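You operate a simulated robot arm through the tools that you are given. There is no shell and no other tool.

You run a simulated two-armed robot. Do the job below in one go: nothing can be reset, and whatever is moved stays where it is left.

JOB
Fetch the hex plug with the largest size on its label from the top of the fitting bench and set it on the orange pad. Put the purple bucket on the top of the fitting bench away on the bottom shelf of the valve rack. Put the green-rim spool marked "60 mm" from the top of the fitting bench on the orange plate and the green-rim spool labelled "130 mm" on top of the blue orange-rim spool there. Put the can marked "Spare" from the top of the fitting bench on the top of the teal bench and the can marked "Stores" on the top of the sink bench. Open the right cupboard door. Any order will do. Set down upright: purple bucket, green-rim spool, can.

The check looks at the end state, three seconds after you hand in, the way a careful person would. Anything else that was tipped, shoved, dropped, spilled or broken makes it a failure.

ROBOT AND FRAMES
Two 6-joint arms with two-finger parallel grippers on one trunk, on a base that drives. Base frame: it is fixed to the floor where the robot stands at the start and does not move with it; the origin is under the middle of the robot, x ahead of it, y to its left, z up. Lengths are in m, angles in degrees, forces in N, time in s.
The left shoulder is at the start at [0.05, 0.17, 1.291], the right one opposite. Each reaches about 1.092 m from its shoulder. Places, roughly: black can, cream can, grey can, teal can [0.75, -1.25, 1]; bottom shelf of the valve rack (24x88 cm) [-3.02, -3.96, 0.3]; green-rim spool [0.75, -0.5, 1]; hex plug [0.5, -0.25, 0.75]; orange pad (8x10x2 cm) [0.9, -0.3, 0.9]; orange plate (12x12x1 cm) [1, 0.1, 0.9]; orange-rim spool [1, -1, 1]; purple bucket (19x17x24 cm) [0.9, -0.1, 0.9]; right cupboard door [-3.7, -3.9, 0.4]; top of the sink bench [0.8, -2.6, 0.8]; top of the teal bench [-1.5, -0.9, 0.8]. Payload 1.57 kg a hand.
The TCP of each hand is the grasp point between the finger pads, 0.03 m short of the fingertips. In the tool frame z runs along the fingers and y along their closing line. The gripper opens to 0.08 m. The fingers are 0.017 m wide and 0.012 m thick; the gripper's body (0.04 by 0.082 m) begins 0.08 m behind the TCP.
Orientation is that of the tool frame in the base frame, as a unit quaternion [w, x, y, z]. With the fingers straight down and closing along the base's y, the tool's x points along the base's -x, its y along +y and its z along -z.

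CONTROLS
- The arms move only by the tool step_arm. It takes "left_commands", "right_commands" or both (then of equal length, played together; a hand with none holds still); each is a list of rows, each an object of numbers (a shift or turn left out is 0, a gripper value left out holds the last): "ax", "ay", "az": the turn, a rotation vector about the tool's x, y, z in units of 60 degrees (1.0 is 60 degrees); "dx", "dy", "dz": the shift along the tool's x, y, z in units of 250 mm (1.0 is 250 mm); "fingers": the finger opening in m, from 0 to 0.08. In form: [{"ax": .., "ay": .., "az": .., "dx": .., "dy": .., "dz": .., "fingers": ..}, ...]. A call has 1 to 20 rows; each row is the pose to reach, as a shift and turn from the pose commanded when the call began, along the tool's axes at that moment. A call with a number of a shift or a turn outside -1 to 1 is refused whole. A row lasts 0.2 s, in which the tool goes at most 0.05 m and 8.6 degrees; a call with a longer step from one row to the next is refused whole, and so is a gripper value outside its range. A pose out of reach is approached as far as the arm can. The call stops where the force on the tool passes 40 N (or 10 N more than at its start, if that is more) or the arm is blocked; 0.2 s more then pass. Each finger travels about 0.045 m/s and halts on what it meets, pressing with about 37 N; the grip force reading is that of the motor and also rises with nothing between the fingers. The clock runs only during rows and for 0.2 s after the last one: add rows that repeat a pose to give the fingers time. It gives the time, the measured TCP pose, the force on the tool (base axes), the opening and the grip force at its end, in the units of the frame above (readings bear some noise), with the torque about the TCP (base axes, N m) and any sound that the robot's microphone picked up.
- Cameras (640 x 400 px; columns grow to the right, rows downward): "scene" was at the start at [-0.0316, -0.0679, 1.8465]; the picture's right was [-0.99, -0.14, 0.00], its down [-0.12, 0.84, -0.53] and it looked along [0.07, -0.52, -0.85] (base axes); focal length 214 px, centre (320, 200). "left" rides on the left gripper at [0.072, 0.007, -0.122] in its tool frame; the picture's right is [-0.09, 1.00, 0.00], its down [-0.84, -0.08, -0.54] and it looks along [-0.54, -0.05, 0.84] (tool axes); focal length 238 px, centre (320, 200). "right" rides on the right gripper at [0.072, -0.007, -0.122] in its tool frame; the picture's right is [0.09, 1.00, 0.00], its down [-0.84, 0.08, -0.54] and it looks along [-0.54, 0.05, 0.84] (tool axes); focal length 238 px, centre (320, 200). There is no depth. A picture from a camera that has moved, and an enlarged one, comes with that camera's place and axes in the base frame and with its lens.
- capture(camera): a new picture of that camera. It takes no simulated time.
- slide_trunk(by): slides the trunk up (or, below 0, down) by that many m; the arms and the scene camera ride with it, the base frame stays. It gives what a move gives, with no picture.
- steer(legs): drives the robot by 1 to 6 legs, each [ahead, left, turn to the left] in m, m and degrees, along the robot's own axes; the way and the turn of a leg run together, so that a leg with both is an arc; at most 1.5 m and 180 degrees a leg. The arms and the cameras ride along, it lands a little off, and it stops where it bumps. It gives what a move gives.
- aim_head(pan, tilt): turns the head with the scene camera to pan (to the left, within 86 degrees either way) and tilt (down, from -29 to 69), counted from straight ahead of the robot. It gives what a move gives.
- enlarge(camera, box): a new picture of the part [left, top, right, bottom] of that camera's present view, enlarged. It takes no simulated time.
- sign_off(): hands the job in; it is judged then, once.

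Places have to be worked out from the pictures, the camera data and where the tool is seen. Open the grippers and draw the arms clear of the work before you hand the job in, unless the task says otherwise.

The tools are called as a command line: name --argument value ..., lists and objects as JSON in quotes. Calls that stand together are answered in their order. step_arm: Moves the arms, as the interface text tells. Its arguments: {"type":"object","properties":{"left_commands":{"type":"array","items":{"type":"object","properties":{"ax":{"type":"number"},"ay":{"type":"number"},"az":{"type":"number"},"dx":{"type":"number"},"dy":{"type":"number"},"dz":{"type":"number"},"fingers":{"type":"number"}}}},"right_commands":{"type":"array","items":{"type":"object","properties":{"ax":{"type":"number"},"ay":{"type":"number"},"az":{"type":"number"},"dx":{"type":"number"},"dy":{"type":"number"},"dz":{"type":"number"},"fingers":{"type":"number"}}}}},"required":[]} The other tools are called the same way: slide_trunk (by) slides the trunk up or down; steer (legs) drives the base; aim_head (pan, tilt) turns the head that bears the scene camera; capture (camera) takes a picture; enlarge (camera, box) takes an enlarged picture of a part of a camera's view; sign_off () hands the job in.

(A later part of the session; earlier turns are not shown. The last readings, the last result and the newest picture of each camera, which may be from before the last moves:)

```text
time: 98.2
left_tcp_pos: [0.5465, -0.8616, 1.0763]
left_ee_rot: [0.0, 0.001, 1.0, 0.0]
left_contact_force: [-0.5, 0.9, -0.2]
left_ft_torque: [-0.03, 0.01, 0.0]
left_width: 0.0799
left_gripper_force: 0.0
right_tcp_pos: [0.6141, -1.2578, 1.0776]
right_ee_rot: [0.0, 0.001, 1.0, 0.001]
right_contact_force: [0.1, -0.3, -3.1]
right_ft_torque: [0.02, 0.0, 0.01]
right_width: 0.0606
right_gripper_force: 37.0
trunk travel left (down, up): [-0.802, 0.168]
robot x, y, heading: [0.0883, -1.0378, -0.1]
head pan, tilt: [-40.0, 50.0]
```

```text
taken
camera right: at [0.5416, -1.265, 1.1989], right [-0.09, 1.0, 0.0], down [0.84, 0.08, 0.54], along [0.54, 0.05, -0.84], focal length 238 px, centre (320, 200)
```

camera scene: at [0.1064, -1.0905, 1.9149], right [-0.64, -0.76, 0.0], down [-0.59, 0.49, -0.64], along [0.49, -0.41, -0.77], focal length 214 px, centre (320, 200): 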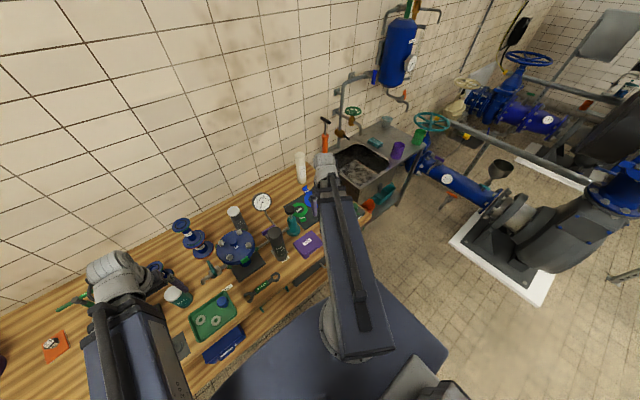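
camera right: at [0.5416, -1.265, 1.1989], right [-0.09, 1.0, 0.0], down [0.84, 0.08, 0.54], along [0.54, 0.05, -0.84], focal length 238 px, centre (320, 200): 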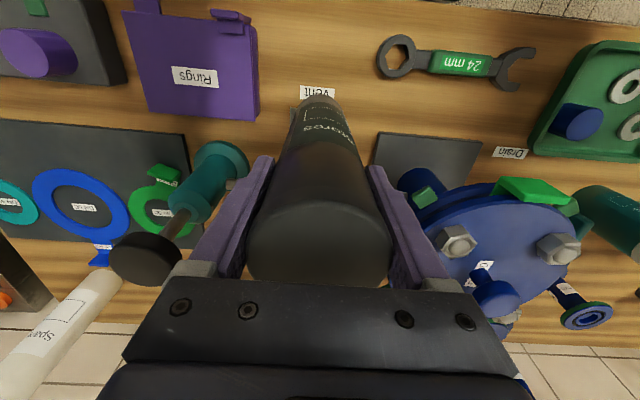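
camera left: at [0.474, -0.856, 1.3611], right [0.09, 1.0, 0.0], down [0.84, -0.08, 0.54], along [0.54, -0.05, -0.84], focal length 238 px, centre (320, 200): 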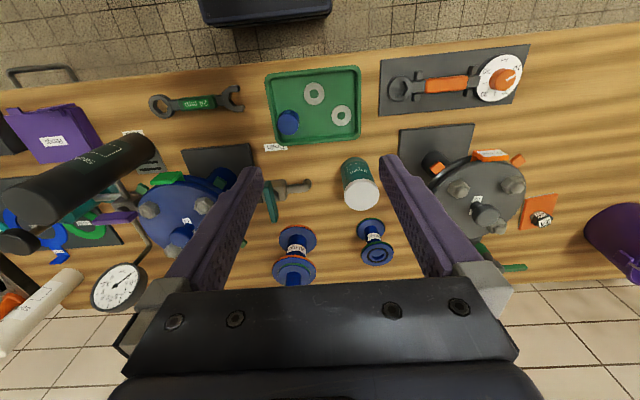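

Can lifted cleanly. I raise it, pull it back toward x≈0.5, and strafe right about 1.0 m to the sink bench.

slide_trunk --by 0.16

step_arm --right_commands '[{"dx": 0.15}, {"dx": 0.3}, {"dx": 0.4, "dy": -0.1}, {"dx": 0.4, "dy": -0.28}, {"dx": 0.4, "dy": -0.45}, {"dx": 0.4, "dy": -0.45}]'

steer --legs '[[0, -0.9, 0]]'

aim_head --pan -50 --tilt 45

capture --camera "scene"

capture --camera "right"

```text
time: 100.0
left_tcp_pos: [0.5473, -0.8623, 1.2372]
left_ee_rot: [-0.001, 0.002, 1.0, 0.0]
left_contact_force: [0.2, 0.3, 0.2]
left_ft_torque: [0.01, 0.0, -0.01]
left_width: 0.0801
left_gripper_force: 0.1
right_tcp_pos: [0.6125, -1.2594, 1.2359]
right_ee_rot: [0.0, 0.0, 1.0, 0.0]
right_contact_force: [-0.3, -1.0, -4.1]
right_ft_torque: [0.0, 0.0, 0.02]
right_width: 0.0609
right_gripper_force: 37.1
trunk travel left (down, up): [-0.962, 0.008]
robot x, y, heading: [0.0873, -1.0414, -0.3]
head pan, tilt: [-40.0, 50.0]
```

```text
time: 101.5
left_tcp_pos: [0.5482, -0.8612, 1.2367]
left_ee_rot: [-0.001, 0.001, 1.0, -0.001]
left_contact_force: [0.0, -0.4, -0.1]
left_ft_torque: [-0.01, 0.02, -0.01]
left_width: 0.08
left_gripper_force: 0.1
right_tcp_pos: [0.5132, -1.3705, 1.2359]
right_ee_rot: [0.0, 0.0, 1.0, 0.0]
right_contact_force: [0.4, 0.6, -4.0]
right_ft_torque: [0.0, 0.03, 0.02]
right_width: 0.0606
right_gripper_force: 37.2
right hand out of reach, approached as far as the arm can: row 2, 3, 4
trunk travel left (down, up): [-0.962, 0.008]
robot x, y, heading: [0.088, -1.0398, -0.4]
head pan, tilt: [-40.0, 50.0]
```

```text
time: 106.2
left_tcp_pos: [0.5451, -1.7648, 1.2362]
left_ee_rot: [-0.001, 0.003, 1.0, -0.001]
left_contact_force: [-0.3, -0.1, 0.4]
left_ft_torque: [-0.02, -0.01, -0.03]
left_width: 0.0797
left_gripper_force: 0.0
right_tcp_pos: [0.5104, -2.273, 1.2373]
right_ee_rot: [0.0, 0.003, 1.0, 0.0]
right_contact_force: [1.0, 0.8, -3.0]
right_ft_torque: [-0.03, 0.02, 0.01]
right_width: 0.0604
right_gripper_force: 36.3
trunk travel left (down, up): [-0.962, 0.008]
robot x, y, heading: [0.0859, -1.9406, -0.4]
head pan, tilt: [-40.0, 50.0]
```

```text
time: 106.9
left_tcp_pos: [0.5443, -1.7649, 1.2359]
left_ee_rot: [-0.001, 0.002, 1.0, 0.0]
left_contact_force: [-0.2, -0.5, 0.1]
left_ft_torque: [0.01, -0.01, 0.02]
left_width: 0.08
left_gripper_force: 0.0
right_tcp_pos: [0.5114, -2.2737, 1.2373]
right_ee_rot: [-0.001, 0.002, 1.0, 0.001]
right_contact_force: [0.1, 0.6, -3.4]
right_ft_torque: [0.0, 0.03, 0.03]
right_width: 0.0604
right_gripper_force: 36.8
trunk travel left (down, up): [-0.962, 0.008]
robot x, y, heading: [0.0832, -1.9412, -0.4]
head pan, tilt: [-50.0, 45.0]
```

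```text
taken
camera scene: at [0.097, -2.004, 1.9197], right [-0.77, -0.64, 0.0], down [-0.45, 0.54, -0.71], along [0.45, -0.54, -0.71], focal length 214 px, centre (320, 200)
```

scene: 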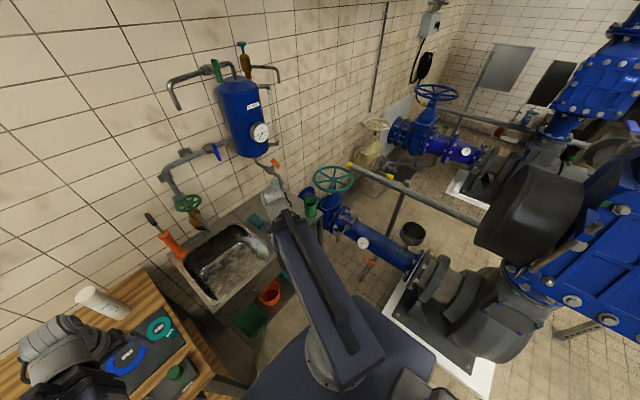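

```text
taken
camera right: at [0.4376, -2.2799, 1.359], right [-0.09, 1.0, 0.0], down [0.84, 0.07, 0.54], along [0.54, 0.05, -0.84], focal length 238 px, centre (320, 200)
```

right: 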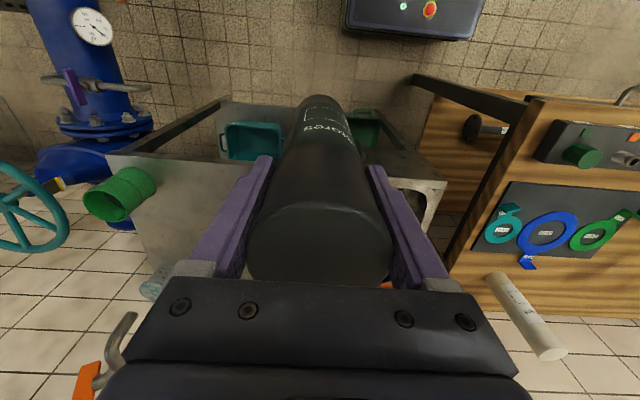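

The wall tap above the drainboard is near (0.93, -2.61, 1.2), so I want a clear look. I move the right hand toward +y to open the view.

step_arm --right_commands '[{"dx": -0.15, "dy": 0.05}, {"dx": -0.2, "dy": 0.2}, {"dx": -0.2, "dy": 0.38}, {"dx": -0.2, "dy": 0.56}, {"dx": -0.2, "dy": 0.56}]'

aim_head --pan -60 --tilt 45

capture --camera "scene"

enlarge --camera "scene" --box '[100, 100, 300, 260]'

```text
time: 108.1
left_tcp_pos: [0.5451, -1.7658, 1.2365]
left_ee_rot: [-0.001, 0.003, 1.0, 0.0]
left_contact_force: [0.2, -0.1, -0.5]
left_ft_torque: [0.04, 0.02, 0.0]
left_width: 0.0798
left_gripper_force: 0.0
right_tcp_pos: [0.5595, -2.1342, 1.2367]
right_ee_rot: [0.0, 0.002, 1.0, 0.001]
right_contact_force: [-0.3, 0.8, -3.4]
right_ft_torque: [0.02, 0.04, -0.03]
right_width: 0.0607
right_gripper_force: 37.0
trunk travel left (down, up): [-0.962, 0.008]
robot x, y, heading: [0.0837, -1.9446, -0.3]
head pan, tilt: [-50.0, 45.0]
```

```text
time: 108.8
left_tcp_pos: [0.544, -1.7633, 1.2356]
left_ee_rot: [0.0, 0.003, 1.0, 0.0]
left_contact_force: [-0.2, -0.6, -1.1]
left_ft_torque: [-0.02, -0.01, -0.02]
left_width: 0.08
left_gripper_force: 0.0
right_tcp_pos: [0.5598, -2.1339, 1.2362]
right_ee_rot: [0.0, 0.002, 1.0, 0.0]
right_contact_force: [-0.2, 0.5, -3.8]
right_ft_torque: [0.0, 0.03, 0.04]
right_width: 0.0606
right_gripper_force: 37.2
trunk travel left (down, up): [-0.962, 0.008]
robot x, y, heading: [0.0882, -1.9415, -0.4]
head pan, tilt: [-60.0, 45.0]
```

```text
taken
camera scene: at [0.0855, -2.0119, 1.9197], right [-0.87, -0.5, 0.0], down [-0.35, 0.61, -0.71], along [0.35, -0.61, -0.71], focal length 214 px, centre (320, 200)
```

scene: 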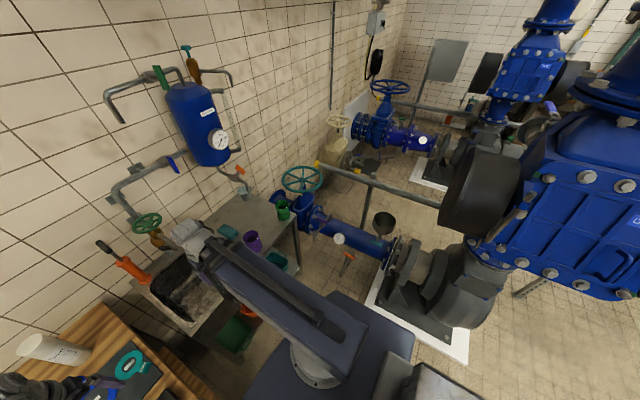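

```text
2.50 times, centred on (200, 180) of scene
camera zoom: at [0.0855, -2.0119, 1.9197], right [-0.87, -0.5, 0.0], down [-0.35, 0.61, -0.71], along [0.35, -0.61, -0.71], focal length 536 px, centre (620, 250)
```

zoom: 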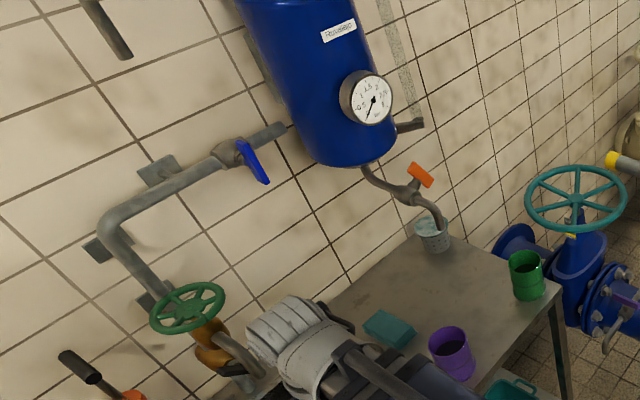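

The drainboard free spot between purple and green cups is about (0.78, -2.53), away from the tap. I strafe 0.16 m more and reach the can there at height.

steer --legs '[[0, -0.16, 0]]'

step_arm --right_commands '[{"dx": -0.1, "dy": -0.15}, {"dx": -0.22, "dy": -0.28}, {"dx": -0.34, "dy": -0.42}, {"dx": -0.46, "dy": -0.56}, {"dx": -0.58, "dy": -0.7}, {"dx": -0.7, "dy": -0.82}, {"dx": -0.8, "dy": -0.9}, {"dx": -0.84, "dy": -0.92}, {"dx": -0.84, "dy": -0.92}]'

capture --camera "right"

capture --camera "scene"

```text
time: 110.2
left_tcp_pos: [0.5444, -1.9267, 1.2369]
left_ee_rot: [-0.001, 0.003, 1.0, 0.0]
left_contact_force: [0.5, -1.0, 0.3]
left_ft_torque: [0.03, 0.03, -0.01]
left_width: 0.0801
left_gripper_force: 0.0
right_tcp_pos: [0.5583, -2.2956, 1.2353]
right_ee_rot: [-0.001, 0.004, 1.0, 0.0]
right_contact_force: [-0.6, 0.7, -3.6]
right_ft_torque: [-0.02, 0.0, -0.01]
right_width: 0.0604
right_gripper_force: 36.8
trunk travel left (down, up): [-0.962, 0.008]
robot x, y, heading: [0.0829, -2.1037, -0.0]
head pan, tilt: [-60.0, 45.0]
```

```text
time: 112.2
left_tcp_pos: [0.5443, -1.9256, 1.2359]
left_ee_rot: [-0.001, 0.004, 1.0, 0.0]
left_contact_force: [0.4, -0.1, -0.2]
left_ft_torque: [0.0, 0.04, 0.0]
left_width: 0.0801
left_gripper_force: 0.1
right_tcp_pos: [0.7671, -2.5258, 1.2374]
right_ee_rot: [-0.001, 0.003, 1.0, -0.001]
right_contact_force: [0.7, -0.3, -2.9]
right_ft_torque: [0.02, 0.02, -0.03]
right_width: 0.0602
right_gripper_force: 36.8
trunk travel left (down, up): [-0.962, 0.008]
robot x, y, heading: [0.0878, -2.0989, -0.5]
head pan, tilt: [-60.0, 45.0]
```

```text
taken
camera right: at [0.6951, -2.5323, 1.3589], right [-0.09, 1.0, 0.0], down [0.84, 0.07, 0.54], along [0.54, 0.05, -0.84], focal length 238 px, centre (320, 200)
```

right: 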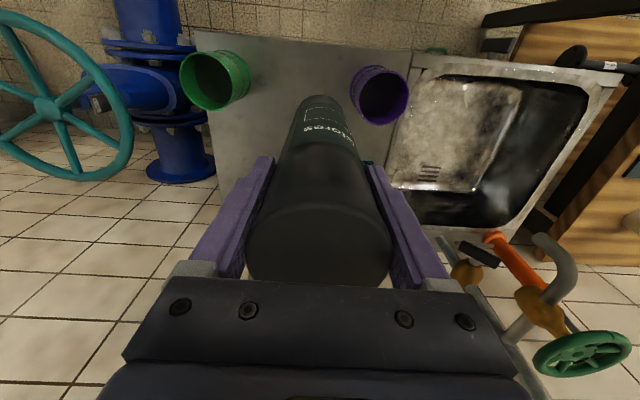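

```text
taken
camera scene: at [0.0843, -2.1715, 1.9197], right [-0.87, -0.49, 0.0], down [-0.35, 0.61, -0.71], along [0.35, -0.61, -0.71], focal length 214 px, centre (320, 200)
```

scene: 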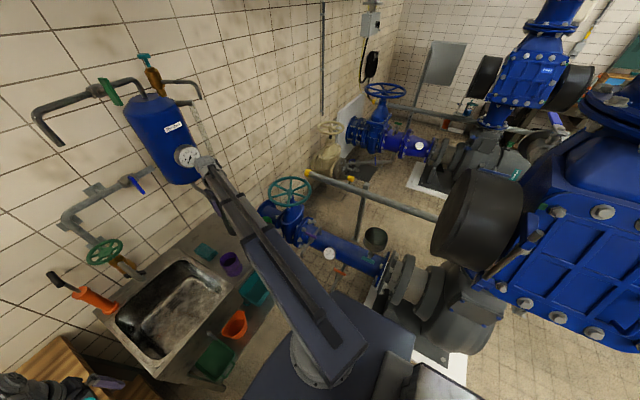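

The can is between the cups with good space. I lower most of the way and check.

slide_trunk --by -0.17

capture --camera "right"

capture --camera "scene"

capture --camera "left"

```text
time: 114.2
left_tcp_pos: [0.5444, -1.9249, 1.0672]
left_ee_rot: [-0.001, 0.005, 1.0, -0.001]
left_contact_force: [-0.1, -0.1, -0.5]
left_ft_torque: [0.01, 0.02, -0.02]
left_width: 0.08
left_gripper_force: 0.2
right_tcp_pos: [0.7659, -2.5247, 1.067]
right_ee_rot: [-0.001, 0.003, 1.0, 0.001]
right_contact_force: [-0.3, 1.0, -3.3]
right_ft_torque: [0.01, 0.03, 0.03]
right_width: 0.0604
right_gripper_force: 37.1
trunk travel left (down, up): [-0.792, 0.178]
robot x, y, heading: [0.0861, -2.0992, -0.5]
head pan, tilt: [-60.0, 45.0]
```

```text
taken
camera right: at [0.6951, -2.532, 1.189], right [-0.09, 1.0, 0.0], down [0.84, 0.07, 0.54], along [0.54, 0.05, -0.84], focal length 238 px, centre (320, 200)
```

right: 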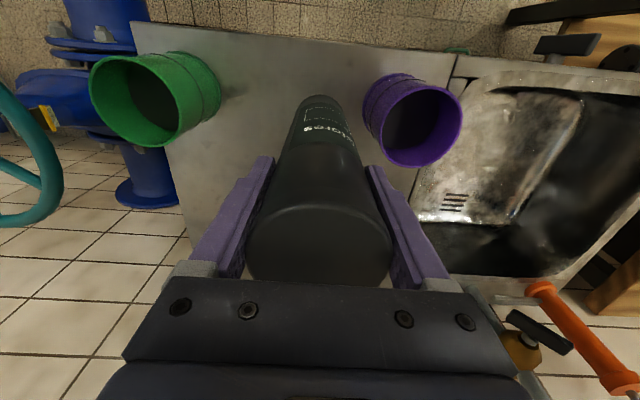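

```text
taken
camera scene: at [0.0842, -2.1713, 1.7498], right [-0.87, -0.49, 0.0], down [-0.35, 0.61, -0.71], along [0.35, -0.61, -0.71], focal length 214 px, centre (320, 200)
```

scene: 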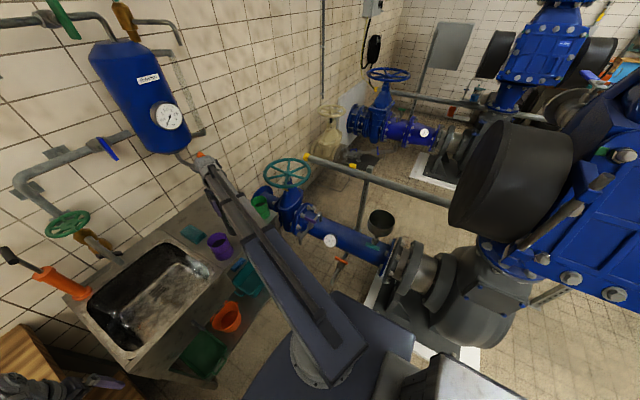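

```text
taken
camera left: at [0.4715, -1.9181, 1.1891], right [0.1, 1.0, 0.0], down [0.84, -0.08, 0.54], along [0.54, -0.05, -0.84], focal length 238 px, centre (320, 200)
```

left: 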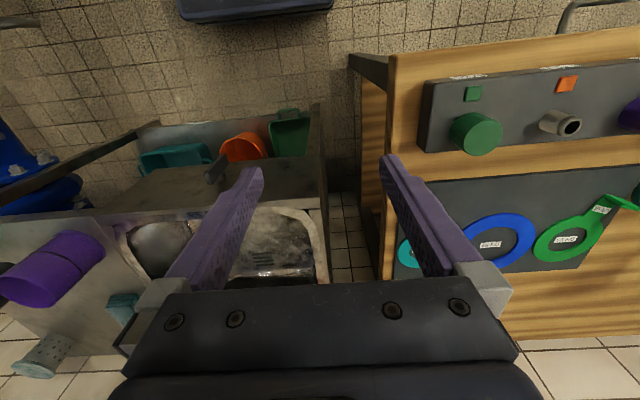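

Clear. I lower gently until the can touches the drainboard.

slide_trunk --by -0.022

slide_trunk --by -0.008

slide_trunk --by -0.005

slide_trunk --by -0.004

```text
time: 114.8
left_tcp_pos: [0.5437, -1.9252, 1.0463]
left_ee_rot: [0.0, 0.004, 1.0, 0.0]
left_contact_force: [-1.4, -0.3, 0.0]
left_ft_torque: [-0.04, -0.01, -0.01]
left_width: 0.0801
left_gripper_force: 0.0
right_tcp_pos: [0.7673, -2.5263, 1.0435]
right_ee_rot: [-0.001, 0.003, 1.0, 0.0]
right_contact_force: [0.5, -1.0, -5.1]
right_ft_torque: [-0.01, 0.02, 0.01]
right_width: 0.0607
right_gripper_force: 36.9
trunk travel left (down, up): [-0.77, 0.2]
robot x, y, heading: [0.0897, -2.1027, -0.5]
head pan, tilt: [-60.0, 45.0]
```

```text
time: 115.4
left_tcp_pos: [0.5434, -1.9242, 1.0372]
left_ee_rot: [-0.001, 0.004, 1.0, 0.001]
left_contact_force: [-0.1, 0.1, 0.4]
left_ft_torque: [0.02, -0.03, 0.02]
left_width: 0.08
left_gripper_force: 0.1
right_tcp_pos: [0.7678, -2.525, 1.0365]
right_ee_rot: [-0.001, 0.004, 1.0, 0.0]
right_contact_force: [0.9, -0.1, -2.5]
right_ft_torque: [0.02, 0.02, -0.03]
right_width: 0.0603
right_gripper_force: 36.8
trunk travel left (down, up): [-0.762, 0.208]
robot x, y, heading: [0.0845, -2.0973, -0.5]
head pan, tilt: [-60.0, 45.0]
```

```text
time: 116.0
left_tcp_pos: [0.5437, -1.9245, 1.0315]
left_ee_rot: [-0.001, 0.003, 1.0, 0.0]
left_contact_force: [-0.2, -0.2, 0.3]
left_ft_torque: [-0.01, -0.02, -0.01]
left_width: 0.0802
left_gripper_force: 0.1
right_tcp_pos: [0.7666, -2.5248, 1.0317]
right_ee_rot: [-0.001, 0.003, 1.0, 0.001]
right_contact_force: [-0.9, 0.4, -3.3]
right_ft_torque: [-0.03, 0.04, 0.02]
right_width: 0.0605
right_gripper_force: 37.2
trunk travel left (down, up): [-0.757, 0.213]
robot x, y, heading: [0.0856, -2.1036, -0.5]
head pan, tilt: [-60.0, 45.0]
```

```text
time: 116.5
left_tcp_pos: [0.5435, -1.9244, 1.0277]
left_ee_rot: [-0.001, 0.003, 1.0, 0.001]
left_contact_force: [0.4, 0.5, 0.0]
left_ft_torque: [0.03, 0.03, 0.04]
left_width: 0.0799
left_gripper_force: 0.0
right_tcp_pos: [0.7666, -2.5257, 1.0267]
right_ee_rot: [-0.001, 0.004, 1.0, 0.0]
right_contact_force: [-0.2, -0.5, -2.7]
right_ft_torque: [0.0, 0.0, 0.04]
right_width: 0.0605
right_gripper_force: 37.5
trunk travel left (down, up): [-0.753, 0.217]
robot x, y, heading: [0.084, -2.1008, -0.4]
head pan, tilt: [-60.0, 45.0]
```

No contact yet at 1.027; I continue in small steps.

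slide_trunk --by -0.004

slide_trunk --by -0.004

slide_trunk --by -0.004

slide_trunk --by -0.004

```text
time: 117.0
left_tcp_pos: [0.5438, -1.9248, 1.0239]
left_ee_rot: [-0.001, 0.003, 1.0, 0.0]
left_contact_force: [1.5, -0.5, -0.2]
left_ft_torque: [-0.03, 0.0, 0.0]
left_width: 0.0802
left_gripper_force: 0.1
right_tcp_pos: [0.7675, -2.5258, 1.0238]
right_ee_rot: [-0.001, 0.003, 1.0, 0.0]
right_contact_force: [-0.1, 0.8, -3.4]
right_ft_torque: [0.01, 0.01, -0.01]
right_width: 0.0604
right_gripper_force: 36.8
trunk travel left (down, up): [-0.749, 0.221]
robot x, y, heading: [0.0863, -2.1014, -0.5]
head pan, tilt: [-60.0, 45.0]
```

```text
time: 117.5
left_tcp_pos: [0.5429, -1.9231, 1.0209]
left_ee_rot: [0.001, 0.003, 1.0, -0.001]
left_contact_force: [-0.2, -0.2, -0.2]
left_ft_torque: [0.02, 0.03, 0.04]
left_width: 0.0801
left_gripper_force: 0.1
right_tcp_pos: [0.7659, -2.5254, 1.0223]
right_ee_rot: [0.001, 0.003, 1.0, 0.0]
right_contact_force: [5.4, -4.3, 35.6]
right_ft_torque: [-0.3, -0.19, 0.22]
right_width: 0.06
right_gripper_force: 37.6
trunk travel left (down, up): [-0.745, 0.225]
robot x, y, heading: [0.0811, -2.0995, -0.3]
head pan, tilt: [-60.0, 45.0]
```

```text
time: 118.1
left_tcp_pos: [0.5422, -1.9238, 1.0165]
left_ee_rot: [-0.001, 0.004, 1.0, 0.001]
left_contact_force: [0.2, 0.1, 0.4]
left_ft_torque: [-0.01, -0.03, 0.01]
left_width: 0.08
left_gripper_force: 0.0
right_tcp_pos: [0.7656, -2.525, 1.0176]
right_ee_rot: [0.0, 0.005, 1.0, 0.0]
right_contact_force: [3.2, -5.4, 31.3]
right_ft_torque: [-0.38, -0.09, 0.0]
right_width: 0.0601
right_gripper_force: 36.9
trunk travel left (down, up): [-0.741, 0.229]
robot x, y, heading: [0.0848, -2.103, -0.3]
head pan, tilt: [-60.0, 45.0]
```

```text
time: 118.6
left_tcp_pos: [0.5427, -1.9242, 1.0129]
left_ee_rot: [0.001, 0.004, 1.0, 0.0]
left_contact_force: [-0.5, -0.3, -0.5]
left_ft_torque: [-0.01, 0.0, -0.02]
left_width: 0.08
left_gripper_force: 0.0
right_tcp_pos: [0.7656, -2.5252, 1.0124]
right_ee_rot: [0.0, 0.003, 1.0, 0.0]
right_contact_force: [1.3, -8.0, 29.0]
right_ft_torque: [-0.47, -0.18, 0.02]
right_width: 0.0601
right_gripper_force: 37.1
trunk travel left (down, up): [-0.737, 0.233]
robot x, y, heading: [0.0812, -2.1015, -0.3]
head pan, tilt: [-60.0, 45.0]
```

Contact occurred at 1.022 (the can then slid slightly in the grip). I relieve the pressure and open.

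slide_trunk --by 0.002

step_arm --right_commands '[{"fingers": 0.066}, {"fingers": 0.072}, {"fingers": 0.08}, {"fingers": 0.08}, {"fingers": 0.08}]'

capture --camera "right"

```text
time: 119.1
left_tcp_pos: [0.5434, -1.9248, 1.0136]
left_ee_rot: [-0.001, 0.003, 1.0, 0.0]
left_contact_force: [-0.2, 0.7, 0.0]
left_ft_torque: [0.0, 0.03, 0.01]
left_width: 0.0802
left_gripper_force: 0.0
right_tcp_pos: [0.7667, -2.525, 1.0139]
right_ee_rot: [0.0, 0.003, 1.0, 0.001]
right_contact_force: [-1.0, -0.1, -0.7]
right_ft_torque: [0.03, 0.1, -0.02]
right_width: 0.0603
right_gripper_force: 36.6
trunk travel left (down, up): [-0.739, 0.231]
robot x, y, heading: [0.0853, -2.1028, -0.1]
head pan, tilt: [-60.0, 45.0]
```

```text
time: 120.3
left_tcp_pos: [0.545, -1.9248, 1.0128]
left_ee_rot: [0.0, 0.004, 1.0, 0.0]
left_contact_force: [-0.2, 0.4, -0.6]
left_ft_torque: [0.02, 0.01, -0.02]
left_width: 0.0801
left_gripper_force: 0.1
right_tcp_pos: [0.7675, -2.5263, 1.0132]
right_ee_rot: [0.0, 0.004, 1.0, 0.0]
right_contact_force: [0.2, 0.3, 1.3]
right_ft_torque: [0.0, 0.03, 0.01]
right_width: 0.0802
right_gripper_force: 0.1
trunk travel left (down, up): [-0.739, 0.231]
robot x, y, heading: [0.09, -2.0997, -0.0]
head pan, tilt: [-60.0, 45.0]
```

```text
taken
camera right: at [0.695, -2.5319, 1.1361], right [-0.09, 1.0, 0.0], down [0.84, 0.07, 0.54], along [0.54, 0.05, -0.84], focal length 238 px, centre (320, 200)
```

right: 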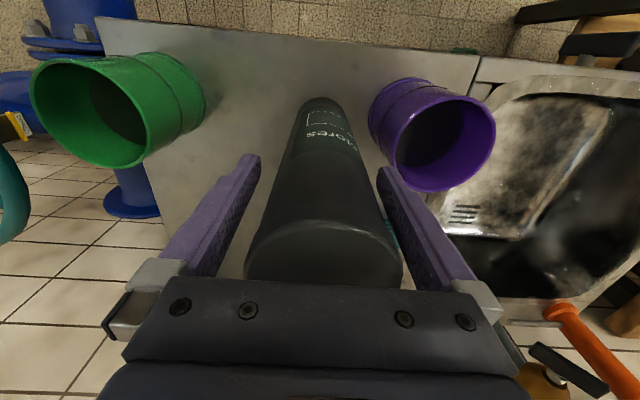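

The "Stores" can stands free on the drainboard. I raise the trunk fully, retract the hand, and go back toward the cream "Spare" can.

slide_trunk --by 0.22

capture --camera "right"

step_arm --right_commands '[{"dx": 0.15, "dy": 0.1}, {"dx": 0.3, "dy": 0.2}, {"dx": 0.45, "dy": 0.3}, {"dx": 0.6, "dy": 0.4}, {"dx": 0.75, "dy": 0.5}, {"dx": 0.85, "dy": 0.6}, {"dx": 0.85, "dy": 0.6}]'

steer --legs '[[0, 0.58, 0]]'

aim_head --pan -10 --tilt 60

capture --camera "scene"

capture --camera "right"

capture --camera "left"

```text
time: 122.7
left_tcp_pos: [0.5441, -1.9242, 1.2335]
left_ee_rot: [-0.001, 0.004, 1.0, 0.0]
left_contact_force: [-0.1, 1.0, 0.0]
left_ft_torque: [-0.01, 0.01, 0.0]
left_width: 0.0799
left_gripper_force: 0.0
right_tcp_pos: [0.7677, -2.5246, 1.234]
right_ee_rot: [0.0, 0.004, 1.0, 0.0]
right_contact_force: [-0.4, -0.2, -0.4]
right_ft_torque: [-0.01, 0.04, 0.02]
right_width: 0.0799
right_gripper_force: 0.1
trunk travel left (down, up): [-0.959, 0.011]
robot x, y, heading: [0.0873, -2.1015, -0.5]
head pan, tilt: [-60.0, 45.0]
```

```text
taken
camera right: at [0.695, -2.5318, 1.356], right [-0.09, 1.0, 0.0], down [0.84, 0.07, 0.54], along [0.54, 0.05, -0.84], focal length 238 px, centre (320, 200)
```

right: 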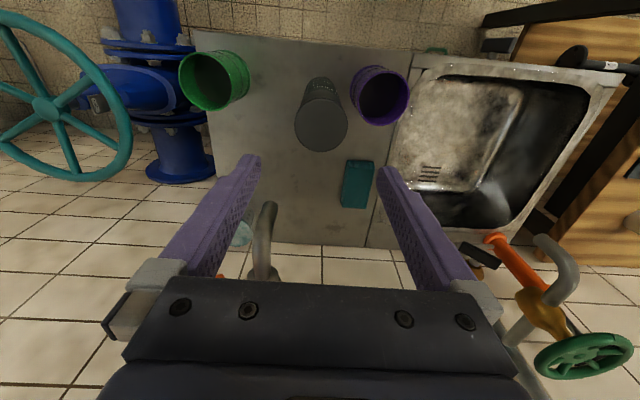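

```text
time: 124.2
left_tcp_pos: [0.545, -1.9245, 1.2336]
left_ee_rot: [-0.001, 0.003, 1.0, 0.0]
left_contact_force: [-0.4, 0.3, 0.2]
left_ft_torque: [0.0, 0.01, 0.0]
left_width: 0.0803
left_gripper_force: 0.1
right_tcp_pos: [0.5556, -2.3743, 1.2341]
right_ee_rot: [-0.001, 0.004, 1.0, 0.001]
right_contact_force: [0.1, 0.5, 0.0]
right_ft_torque: [0.0, 0.01, 0.0]
right_width: 0.0799
right_gripper_force: 0.0
trunk travel left (down, up): [-0.959, 0.011]
robot x, y, heading: [0.0868, -2.1021, -0.6]
head pan, tilt: [-60.0, 45.0]
```

```text
time: 127.6
left_tcp_pos: [0.5446, -1.3388, 1.2345]
left_ee_rot: [-0.001, 0.001, 1.0, 0.0]
left_contact_force: [-0.1, 0.0, 0.6]
left_ft_torque: [-0.04, 0.02, 0.0]
left_width: 0.0798
left_gripper_force: 0.1
right_tcp_pos: [0.5602, -1.7872, 1.2337]
right_ee_rot: [0.0, 0.002, 1.0, 0.0]
right_contact_force: [0.8, -0.3, -0.9]
right_ft_torque: [0.0, 0.0, 0.0]
right_width: 0.0798
right_gripper_force: 0.0
trunk travel left (down, up): [-0.959, 0.011]
robot x, y, heading: [0.0919, -1.5175, -0.3]
head pan, tilt: [-60.0, 45.0]
```

```text
time: 128.8
left_tcp_pos: [0.5458, -1.3387, 1.2341]
left_ee_rot: [-0.001, 0.002, 1.0, 0.0]
left_contact_force: [0.9, 0.0, 0.4]
left_ft_torque: [-0.01, 0.01, -0.03]
left_width: 0.0799
left_gripper_force: 0.1
right_tcp_pos: [0.5595, -1.7877, 1.2345]
right_ee_rot: [0.0, 0.002, 1.0, 0.0]
right_contact_force: [0.5, -0.5, 0.5]
right_ft_torque: [0.01, 0.0, -0.02]
right_width: 0.08
right_gripper_force: 0.1
trunk travel left (down, up): [-0.959, 0.011]
robot x, y, heading: [0.0835, -1.5204, -0.3]
head pan, tilt: [-10.0, 60.0]
```

```text
taken
camera scene: at [0.1124, -1.5282, 1.8973], right [-0.18, -0.98, 0.0], down [-0.85, 0.15, -0.5], along [0.49, -0.09, -0.87], focal length 214 px, centre (320, 200)
```

scene: 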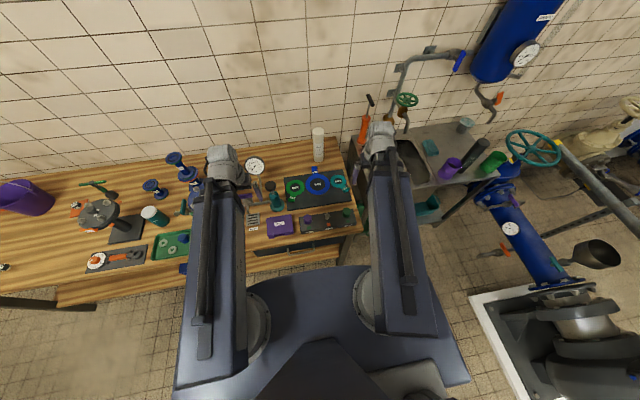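

```text
taken
camera right: at [0.487, -1.7951, 1.3561], right [-0.09, 1.0, 0.0], down [0.84, 0.07, 0.54], along [0.54, 0.05, -0.84], focal length 238 px, centre (320, 200)
```

right: 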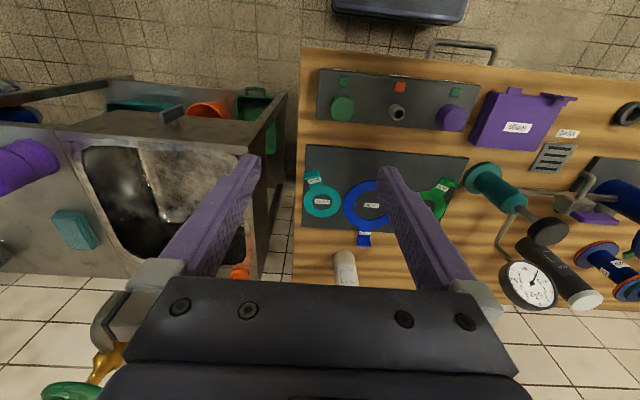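

```text
taken
camera left: at [0.4736, -1.3323, 1.3561], right [0.1, 1.0, 0.0], down [0.84, -0.08, 0.54], along [0.54, -0.05, -0.84], focal length 238 px, centre (320, 200)
```

left: 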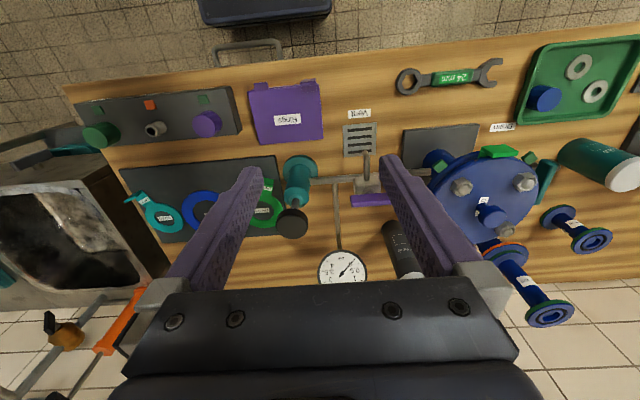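

I zoom on the cream can to localise it.

enlarge --camera "scene" --box '[270, 110, 370, 190]'

enlarge --camera "right" --box '[300, 200, 400, 290]'

enlarge --camera "scene" --box '[440, 110, 520, 200]'

```text
5.00 times, centred on (320, 150) of scene
camera zoom: at [0.1124, -1.5282, 1.8973], right [-0.18, -0.98, 0.0], down [-0.85, 0.15, -0.5], along [0.49, -0.09, -0.87], focal length 1072 px, centre (320, 450)
```

zoom: 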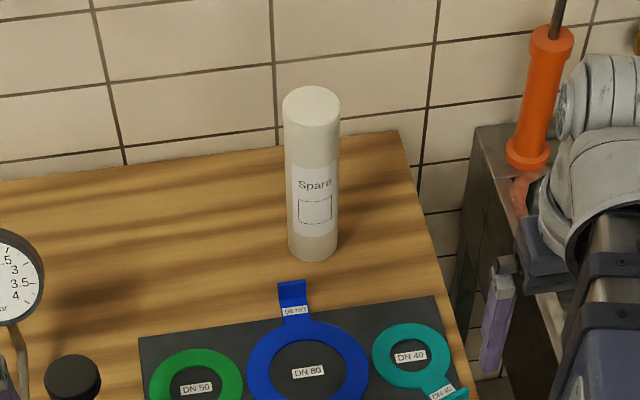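

```text
4.44 times, centred on (350, 245) of right
camera zoom: at [0.487, -1.7951, 1.3561], right [-0.09, 1.0, 0.0], down [0.84, 0.07, 0.54], along [0.54, 0.05, -0.84], focal length 1059 px, centre (187, 0)
```

zoom: 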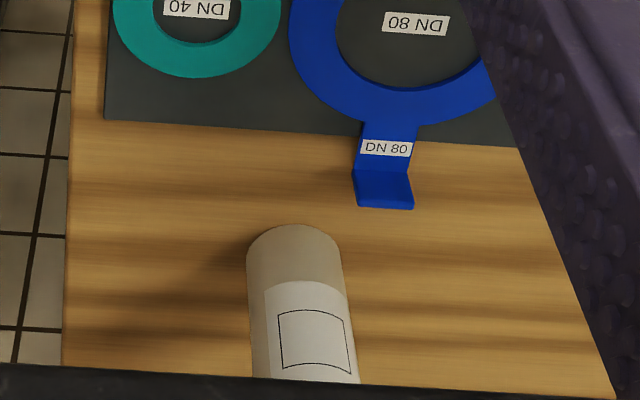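

```text
4.44 times, centred on (480, 155) of scene
camera zoom: at [0.1124, -1.5282, 1.8973], right [-0.18, -0.98, 0.0], down [-0.85, 0.15, -0.5], along [0.49, -0.09, -0.87], focal length 953 px, centre (-391, 400)
```

zoom: 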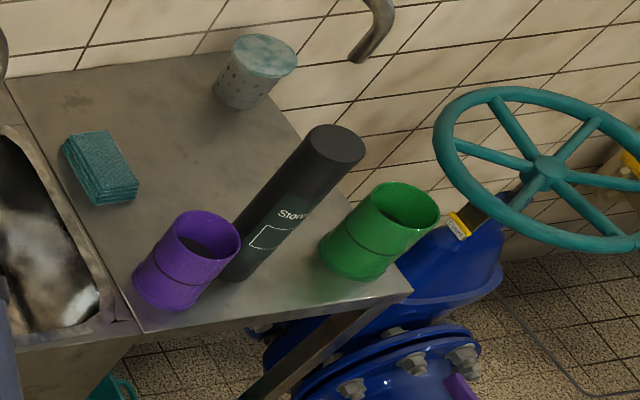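

"Spare" confirmed; can axis ≈ (0.99, -1.68), top 1.093. I extend the right hand over it at height.

step_arm --right_commands '[{"dx": -0.15, "dy": 0.04}, {"dx": -0.3, "dy": 0.08}, {"dx": -0.45, "dy": 0.12}, {"dx": -0.6, "dy": 0.16}, {"dx": -0.75, "dy": 0.2}, {"dx": -0.9, "dy": 0.24}, {"dx": -0.9, "dy": 0.24}]'

step_arm --right_commands '[{"dx": -0.15, "dy": 0.04}, {"dx": -0.3, "dy": 0.08}, {"dx": -0.45, "dy": 0.12}, {"dx": -0.6, "dy": 0.16}, {"dx": -0.75, "dy": 0.2}, {"dx": -0.82, "dy": 0.2}, {"dx": -0.82, "dy": 0.2}]'

capture --camera "right"

```text
time: 130.3
left_tcp_pos: [0.5464, -1.339, 1.235]
left_ee_rot: [0.0, 0.001, 1.0, 0.0]
left_contact_force: [-0.1, -1.3, 0.1]
left_ft_torque: [-0.01, -0.02, -0.02]
left_width: 0.08
left_gripper_force: 0.0
right_tcp_pos: [0.7844, -1.7274, 1.235]
right_ee_rot: [0.0, 0.001, 1.0, -0.001]
right_contact_force: [0.6, -0.1, -0.5]
right_ft_torque: [0.0, -0.04, 0.02]
right_width: 0.08
right_gripper_force: 0.1
trunk travel left (down, up): [-0.959, 0.011]
robot x, y, heading: [0.0864, -1.517, -0.1]
head pan, tilt: [-10.0, 60.0]
```

```text
time: 131.9
left_tcp_pos: [0.5458, -1.3388, 1.2339]
left_ee_rot: [-0.001, 0.002, 1.0, 0.0]
left_contact_force: [0.2, 0.2, 0.2]
left_ft_torque: [-0.03, -0.03, -0.01]
left_width: 0.0799
left_gripper_force: 0.1
right_tcp_pos: [0.9901, -1.6798, 1.2333]
right_ee_rot: [0.0, 0.001, 1.0, 0.0]
right_contact_force: [1.2, -0.5, 0.2]
right_ft_torque: [0.0, 0.0, -0.02]
right_width: 0.0802
right_gripper_force: 0.1
trunk travel left (down, up): [-0.959, 0.011]
robot x, y, heading: [0.0897, -1.5136, -0.4]
head pan, tilt: [-10.0, 60.0]
```

```text
taken
camera right: at [0.9176, -1.6855, 1.3562], right [-0.09, 1.0, 0.0], down [0.84, 0.07, 0.54], along [0.54, 0.05, -0.84], focal length 238 px, centre (320, 200)
```

right: 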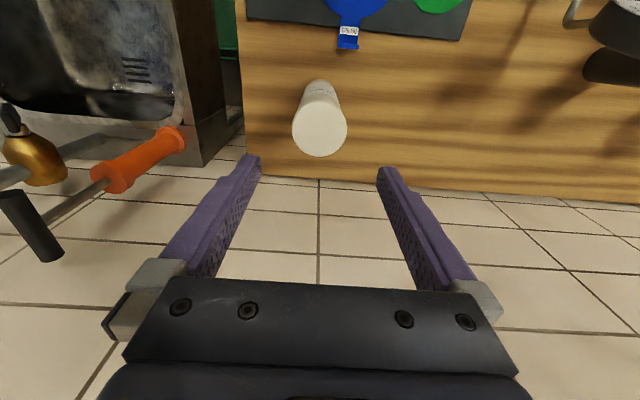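

Aligned within 5 mm. I nudge, lower partway, and check.

step_arm --right_commands '[{"dx": -0.02, "dy": 0.008}, {"dx": -0.02, "dy": 0.008}]'

slide_trunk --by -0.13

capture --camera "right"

capture --camera "left"

```text
time: 132.6
left_tcp_pos: [0.5469, -1.3384, 1.2347]
left_ee_rot: [-0.001, 0.002, 1.0, -0.001]
left_contact_force: [-0.6, -0.7, -0.4]
left_ft_torque: [0.02, -0.02, 0.01]
left_width: 0.08
left_gripper_force: 0.0
right_tcp_pos: [0.9944, -1.6764, 1.2342]
right_ee_rot: [0.0, 0.002, 1.0, 0.0]
right_contact_force: [-0.1, -0.3, -0.1]
right_ft_torque: [-0.03, -0.01, 0.0]
right_width: 0.0801
right_gripper_force: 0.0
trunk travel left (down, up): [-0.959, 0.011]
robot x, y, heading: [0.0903, -1.5179, -0.4]
head pan, tilt: [-10.0, 60.0]
```

```text
time: 134.1
left_tcp_pos: [0.5466, -1.3387, 1.1041]
left_ee_rot: [-0.001, 0.002, 1.0, 0.0]
left_contact_force: [1.1, -0.9, 1.0]
left_ft_torque: [0.0, 0.02, 0.0]
left_width: 0.0799
left_gripper_force: 0.1
right_tcp_pos: [0.9945, -1.6773, 1.1025]
right_ee_rot: [0.001, 0.002, 1.0, 0.0]
right_contact_force: [-0.5, -0.9, -0.7]
right_ft_torque: [0.05, 0.0, 0.05]
right_width: 0.08
right_gripper_force: 0.1
trunk travel left (down, up): [-0.829, 0.141]
robot x, y, heading: [0.0875, -1.516, -0.2]
head pan, tilt: [-10.0, 60.0]
```

```text
taken
camera right: at [0.9224, -1.6839, 1.2262], right [-0.09, 1.0, 0.0], down [0.84, 0.07, 0.54], along [0.54, 0.05, -0.84], focal length 238 px, centre (320, 200)
```

right: 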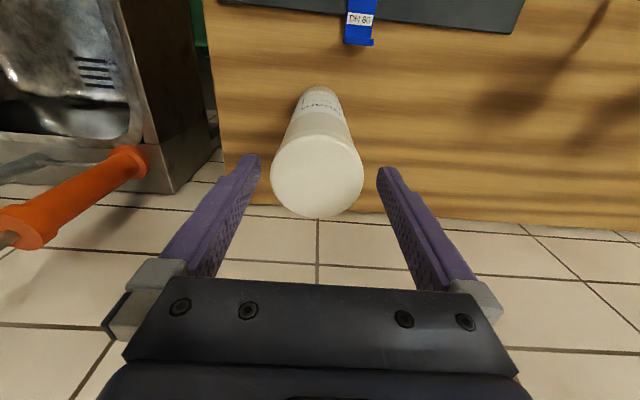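

```text
taken
camera left: at [0.4735, -1.3322, 1.2262], right [0.1, 1.0, 0.0], down [0.84, -0.08, 0.54], along [0.54, -0.05, -0.84], focal length 238 px, centre (320, 200)
```

left: 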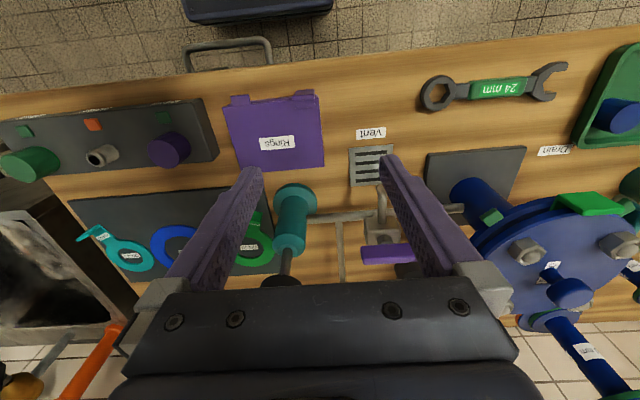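

Centred. I lower to TCP ≈1.05 and grip, then lift a little.

slide_trunk --by -0.053

step_arm --right_commands '[{"fingers": 0.05}, {"fingers": 0.045}, {"fingers": 0.045}, {"fingers": 0.045}, {"fingers": 0.045}]'

slide_trunk --by 0.18

capture --camera "right"

```text
time: 135.1
left_tcp_pos: [0.5463, -1.3374, 1.0513]
left_ee_rot: [-0.001, 0.001, 1.0, 0.0]
left_contact_force: [-0.9, -0.5, 0.2]
left_ft_torque: [0.01, -0.05, -0.02]
left_width: 0.0797
left_gripper_force: 0.1
right_tcp_pos: [0.995, -1.6775, 1.0513]
right_ee_rot: [0.0, 0.001, 1.0, -0.001]
right_contact_force: [-0.2, -0.4, -0.8]
right_ft_torque: [-0.02, -0.01, 0.0]
right_width: 0.0798
right_gripper_force: 0.1
trunk travel left (down, up): [-0.776, 0.194]
robot x, y, heading: [0.0849, -1.5187, -0.3]
head pan, tilt: [-10.0, 60.0]
```

```text
time: 136.3
left_tcp_pos: [0.5464, -1.3388, 1.0502]
left_ee_rot: [-0.002, 0.002, 1.0, 0.0]
left_contact_force: [0.1, -0.2, -0.3]
left_ft_torque: [0.0, -0.02, -0.01]
left_width: 0.08
left_gripper_force: 0.1
right_tcp_pos: [0.9943, -1.6777, 1.0507]
right_ee_rot: [-0.002, 0.002, 1.0, 0.0]
right_contact_force: [0.3, 0.1, 0.0]
right_ft_torque: [-0.03, 0.0, 0.01]
right_width: 0.0613
right_gripper_force: 36.7
trunk travel left (down, up): [-0.776, 0.194]
robot x, y, heading: [0.0895, -1.5147, -0.4]
head pan, tilt: [-10.0, 60.0]
```

```text
time: 138.3
left_tcp_pos: [0.5467, -1.3385, 1.2304]
left_ee_rot: [-0.001, 0.002, 1.0, 0.0]
left_contact_force: [-0.3, 0.0, 0.3]
left_ft_torque: [-0.02, 0.03, 0.01]
left_width: 0.08
left_gripper_force: 0.1
right_tcp_pos: [0.9949, -1.6773, 1.231]
right_ee_rot: [-0.001, 0.002, 1.0, 0.0]
right_contact_force: [-0.5, 0.0, -3.9]
right_ft_torque: [0.0, 0.01, 0.0]
right_width: 0.0612
right_gripper_force: 37.2
trunk travel left (down, up): [-0.956, 0.014]
robot x, y, heading: [0.0879, -1.5186, -0.4]
head pan, tilt: [-10.0, 60.0]
```

```text
taken
camera right: at [0.923, -1.6839, 1.3527], right [-0.09, 1.0, 0.0], down [0.84, 0.07, 0.54], along [0.54, 0.05, -0.84], focal length 238 px, centre (320, 200)
```

right: 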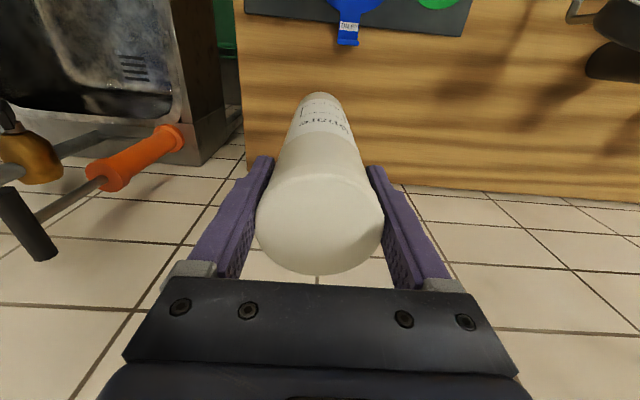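

Can lifted. I pull the hand back close to the robot, back away from the bench, and turn 180° toward the teal bench.

step_arm --right_commands '[{"dx": 0.18}, {"dx": 0.36}, {"dx": 0.54}, {"dx": 0.72}, {"dx": 0.9}, {"dx": 1.0}, {"dx": 1.0}]'

step_arm --right_commands '[{"dx": 0.18}, {"dx": 0.36}, {"dx": 0.54}, {"dx": 0.72}, {"dx": 0.8}, {"dx": 0.8}]'

steer --legs '[[-0.3, 0, 0]]'

aim_head --pan -86 --tilt 35

capture --camera "scene"

aim_head --pan 86 --tilt 35

capture --camera "scene"

```text
time: 139.9
left_tcp_pos: [0.5467, -1.3386, 1.2297]
left_ee_rot: [-0.001, 0.002, 1.0, 0.0]
left_contact_force: [0.3, 0.1, 0.4]
left_ft_torque: [0.03, 0.0, 0.02]
left_width: 0.08
left_gripper_force: 0.0
right_tcp_pos: [0.746, -1.6765, 1.2298]
right_ee_rot: [-0.001, 0.002, 1.0, 0.001]
right_contact_force: [-0.5, 0.3, -3.6]
right_ft_torque: [0.01, 0.05, 0.01]
right_width: 0.0615
right_gripper_force: 37.4
trunk travel left (down, up): [-0.956, 0.014]
robot x, y, heading: [0.0915, -1.5168, -0.2]
head pan, tilt: [-10.0, 60.0]
```

```text
time: 141.3
left_tcp_pos: [0.5463, -1.3376, 1.2305]
left_ee_rot: [-0.002, 0.002, 1.0, 0.0]
left_contact_force: [1.3, 0.8, -0.5]
left_ft_torque: [-0.01, -0.02, -0.02]
left_width: 0.08
left_gripper_force: 0.1
right_tcp_pos: [0.5456, -1.6763, 1.2293]
right_ee_rot: [-0.001, 0.002, 1.0, 0.0]
right_contact_force: [0.7, 0.2, -3.3]
right_ft_torque: [0.01, 0.01, 0.01]
right_width: 0.0613
right_gripper_force: 37.1
trunk travel left (down, up): [-0.956, 0.014]
robot x, y, heading: [0.0867, -1.5139, -0.3]
head pan, tilt: [-10.0, 60.0]
```

```text
time: 143.3
left_tcp_pos: [0.2452, -1.3377, 1.2306]
left_ee_rot: [0.0, 0.001, 1.0, -0.001]
left_contact_force: [-0.2, 0.5, -0.3]
left_ft_torque: [-0.01, 0.0, 0.0]
left_width: 0.0801
left_gripper_force: 0.0
right_tcp_pos: [0.2441, -1.6757, 1.2316]
right_ee_rot: [0.0, 0.002, 1.0, 0.0]
right_contact_force: [-0.7, 0.3, -3.3]
right_ft_torque: [-0.03, -0.01, 0.01]
right_width: 0.0617
right_gripper_force: 37.4
trunk travel left (down, up): [-0.956, 0.014]
robot x, y, heading: [-0.2153, -1.517, -0.4]
head pan, tilt: [-10.0, 60.0]
```

```text
time: 144.8
left_tcp_pos: [0.2468, -1.3385, 1.2302]
left_ee_rot: [0.0, 0.002, 1.0, 0.0]
left_contact_force: [0.4, 0.3, -0.3]
left_ft_torque: [-0.05, -0.01, 0.0]
left_width: 0.0798
left_gripper_force: 0.0
right_tcp_pos: [0.2452, -1.6747, 1.2313]
right_ee_rot: [0.001, 0.002, 1.0, 0.0]
right_contact_force: [0.3, 0.2, -4.1]
right_ft_torque: [-0.02, 0.0, 0.02]
right_width: 0.061
right_gripper_force: 36.4
trunk travel left (down, up): [-0.956, 0.014]
robot x, y, heading: [-0.2097, -1.5186, -0.5]
head pan, tilt: [-85.9, 35.0]
```

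```text
taken
camera scene: at [-0.2472, -1.6031, 1.9285], right [-1.0, -0.07, 0.0], down [-0.04, 0.57, -0.82], along [0.06, -0.82, -0.57], focal length 214 px, centre (320, 200)
```

scene: 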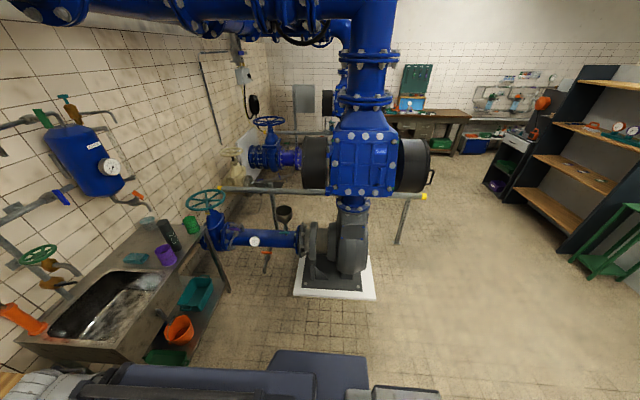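

```text
time: 147.4
left_tcp_pos: [0.2467, -1.3381, 1.2301]
left_ee_rot: [-0.001, 0.001, 1.0, 0.0]
left_contact_force: [-0.8, -0.5, -0.3]
left_ft_torque: [0.02, 0.0, 0.02]
left_width: 0.08
left_gripper_force: 0.0
right_tcp_pos: [0.2462, -1.6753, 1.2305]
right_ee_rot: [-0.001, 0.002, 1.0, 0.0]
right_contact_force: [-0.8, 0.2, -3.5]
right_ft_torque: [-0.01, 0.02, -0.02]
right_width: 0.061
right_gripper_force: 37.2
trunk travel left (down, up): [-0.956, 0.014]
robot x, y, heading: [-0.2151, -1.5156, -0.2]
head pan, tilt: [85.9, 35.0]
```

```text
taken
camera scene: at [-0.2464, -1.4274, 1.9286], right [1.0, -0.07, 0.0], down [-0.04, -0.57, -0.82], along [0.06, 0.82, -0.57], focal length 214 px, centre (320, 200)
```

scene: 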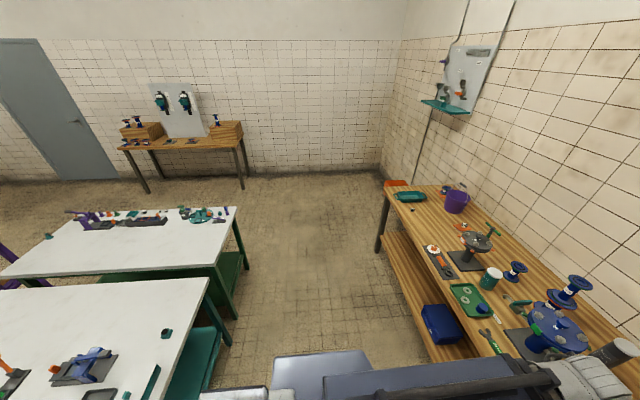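

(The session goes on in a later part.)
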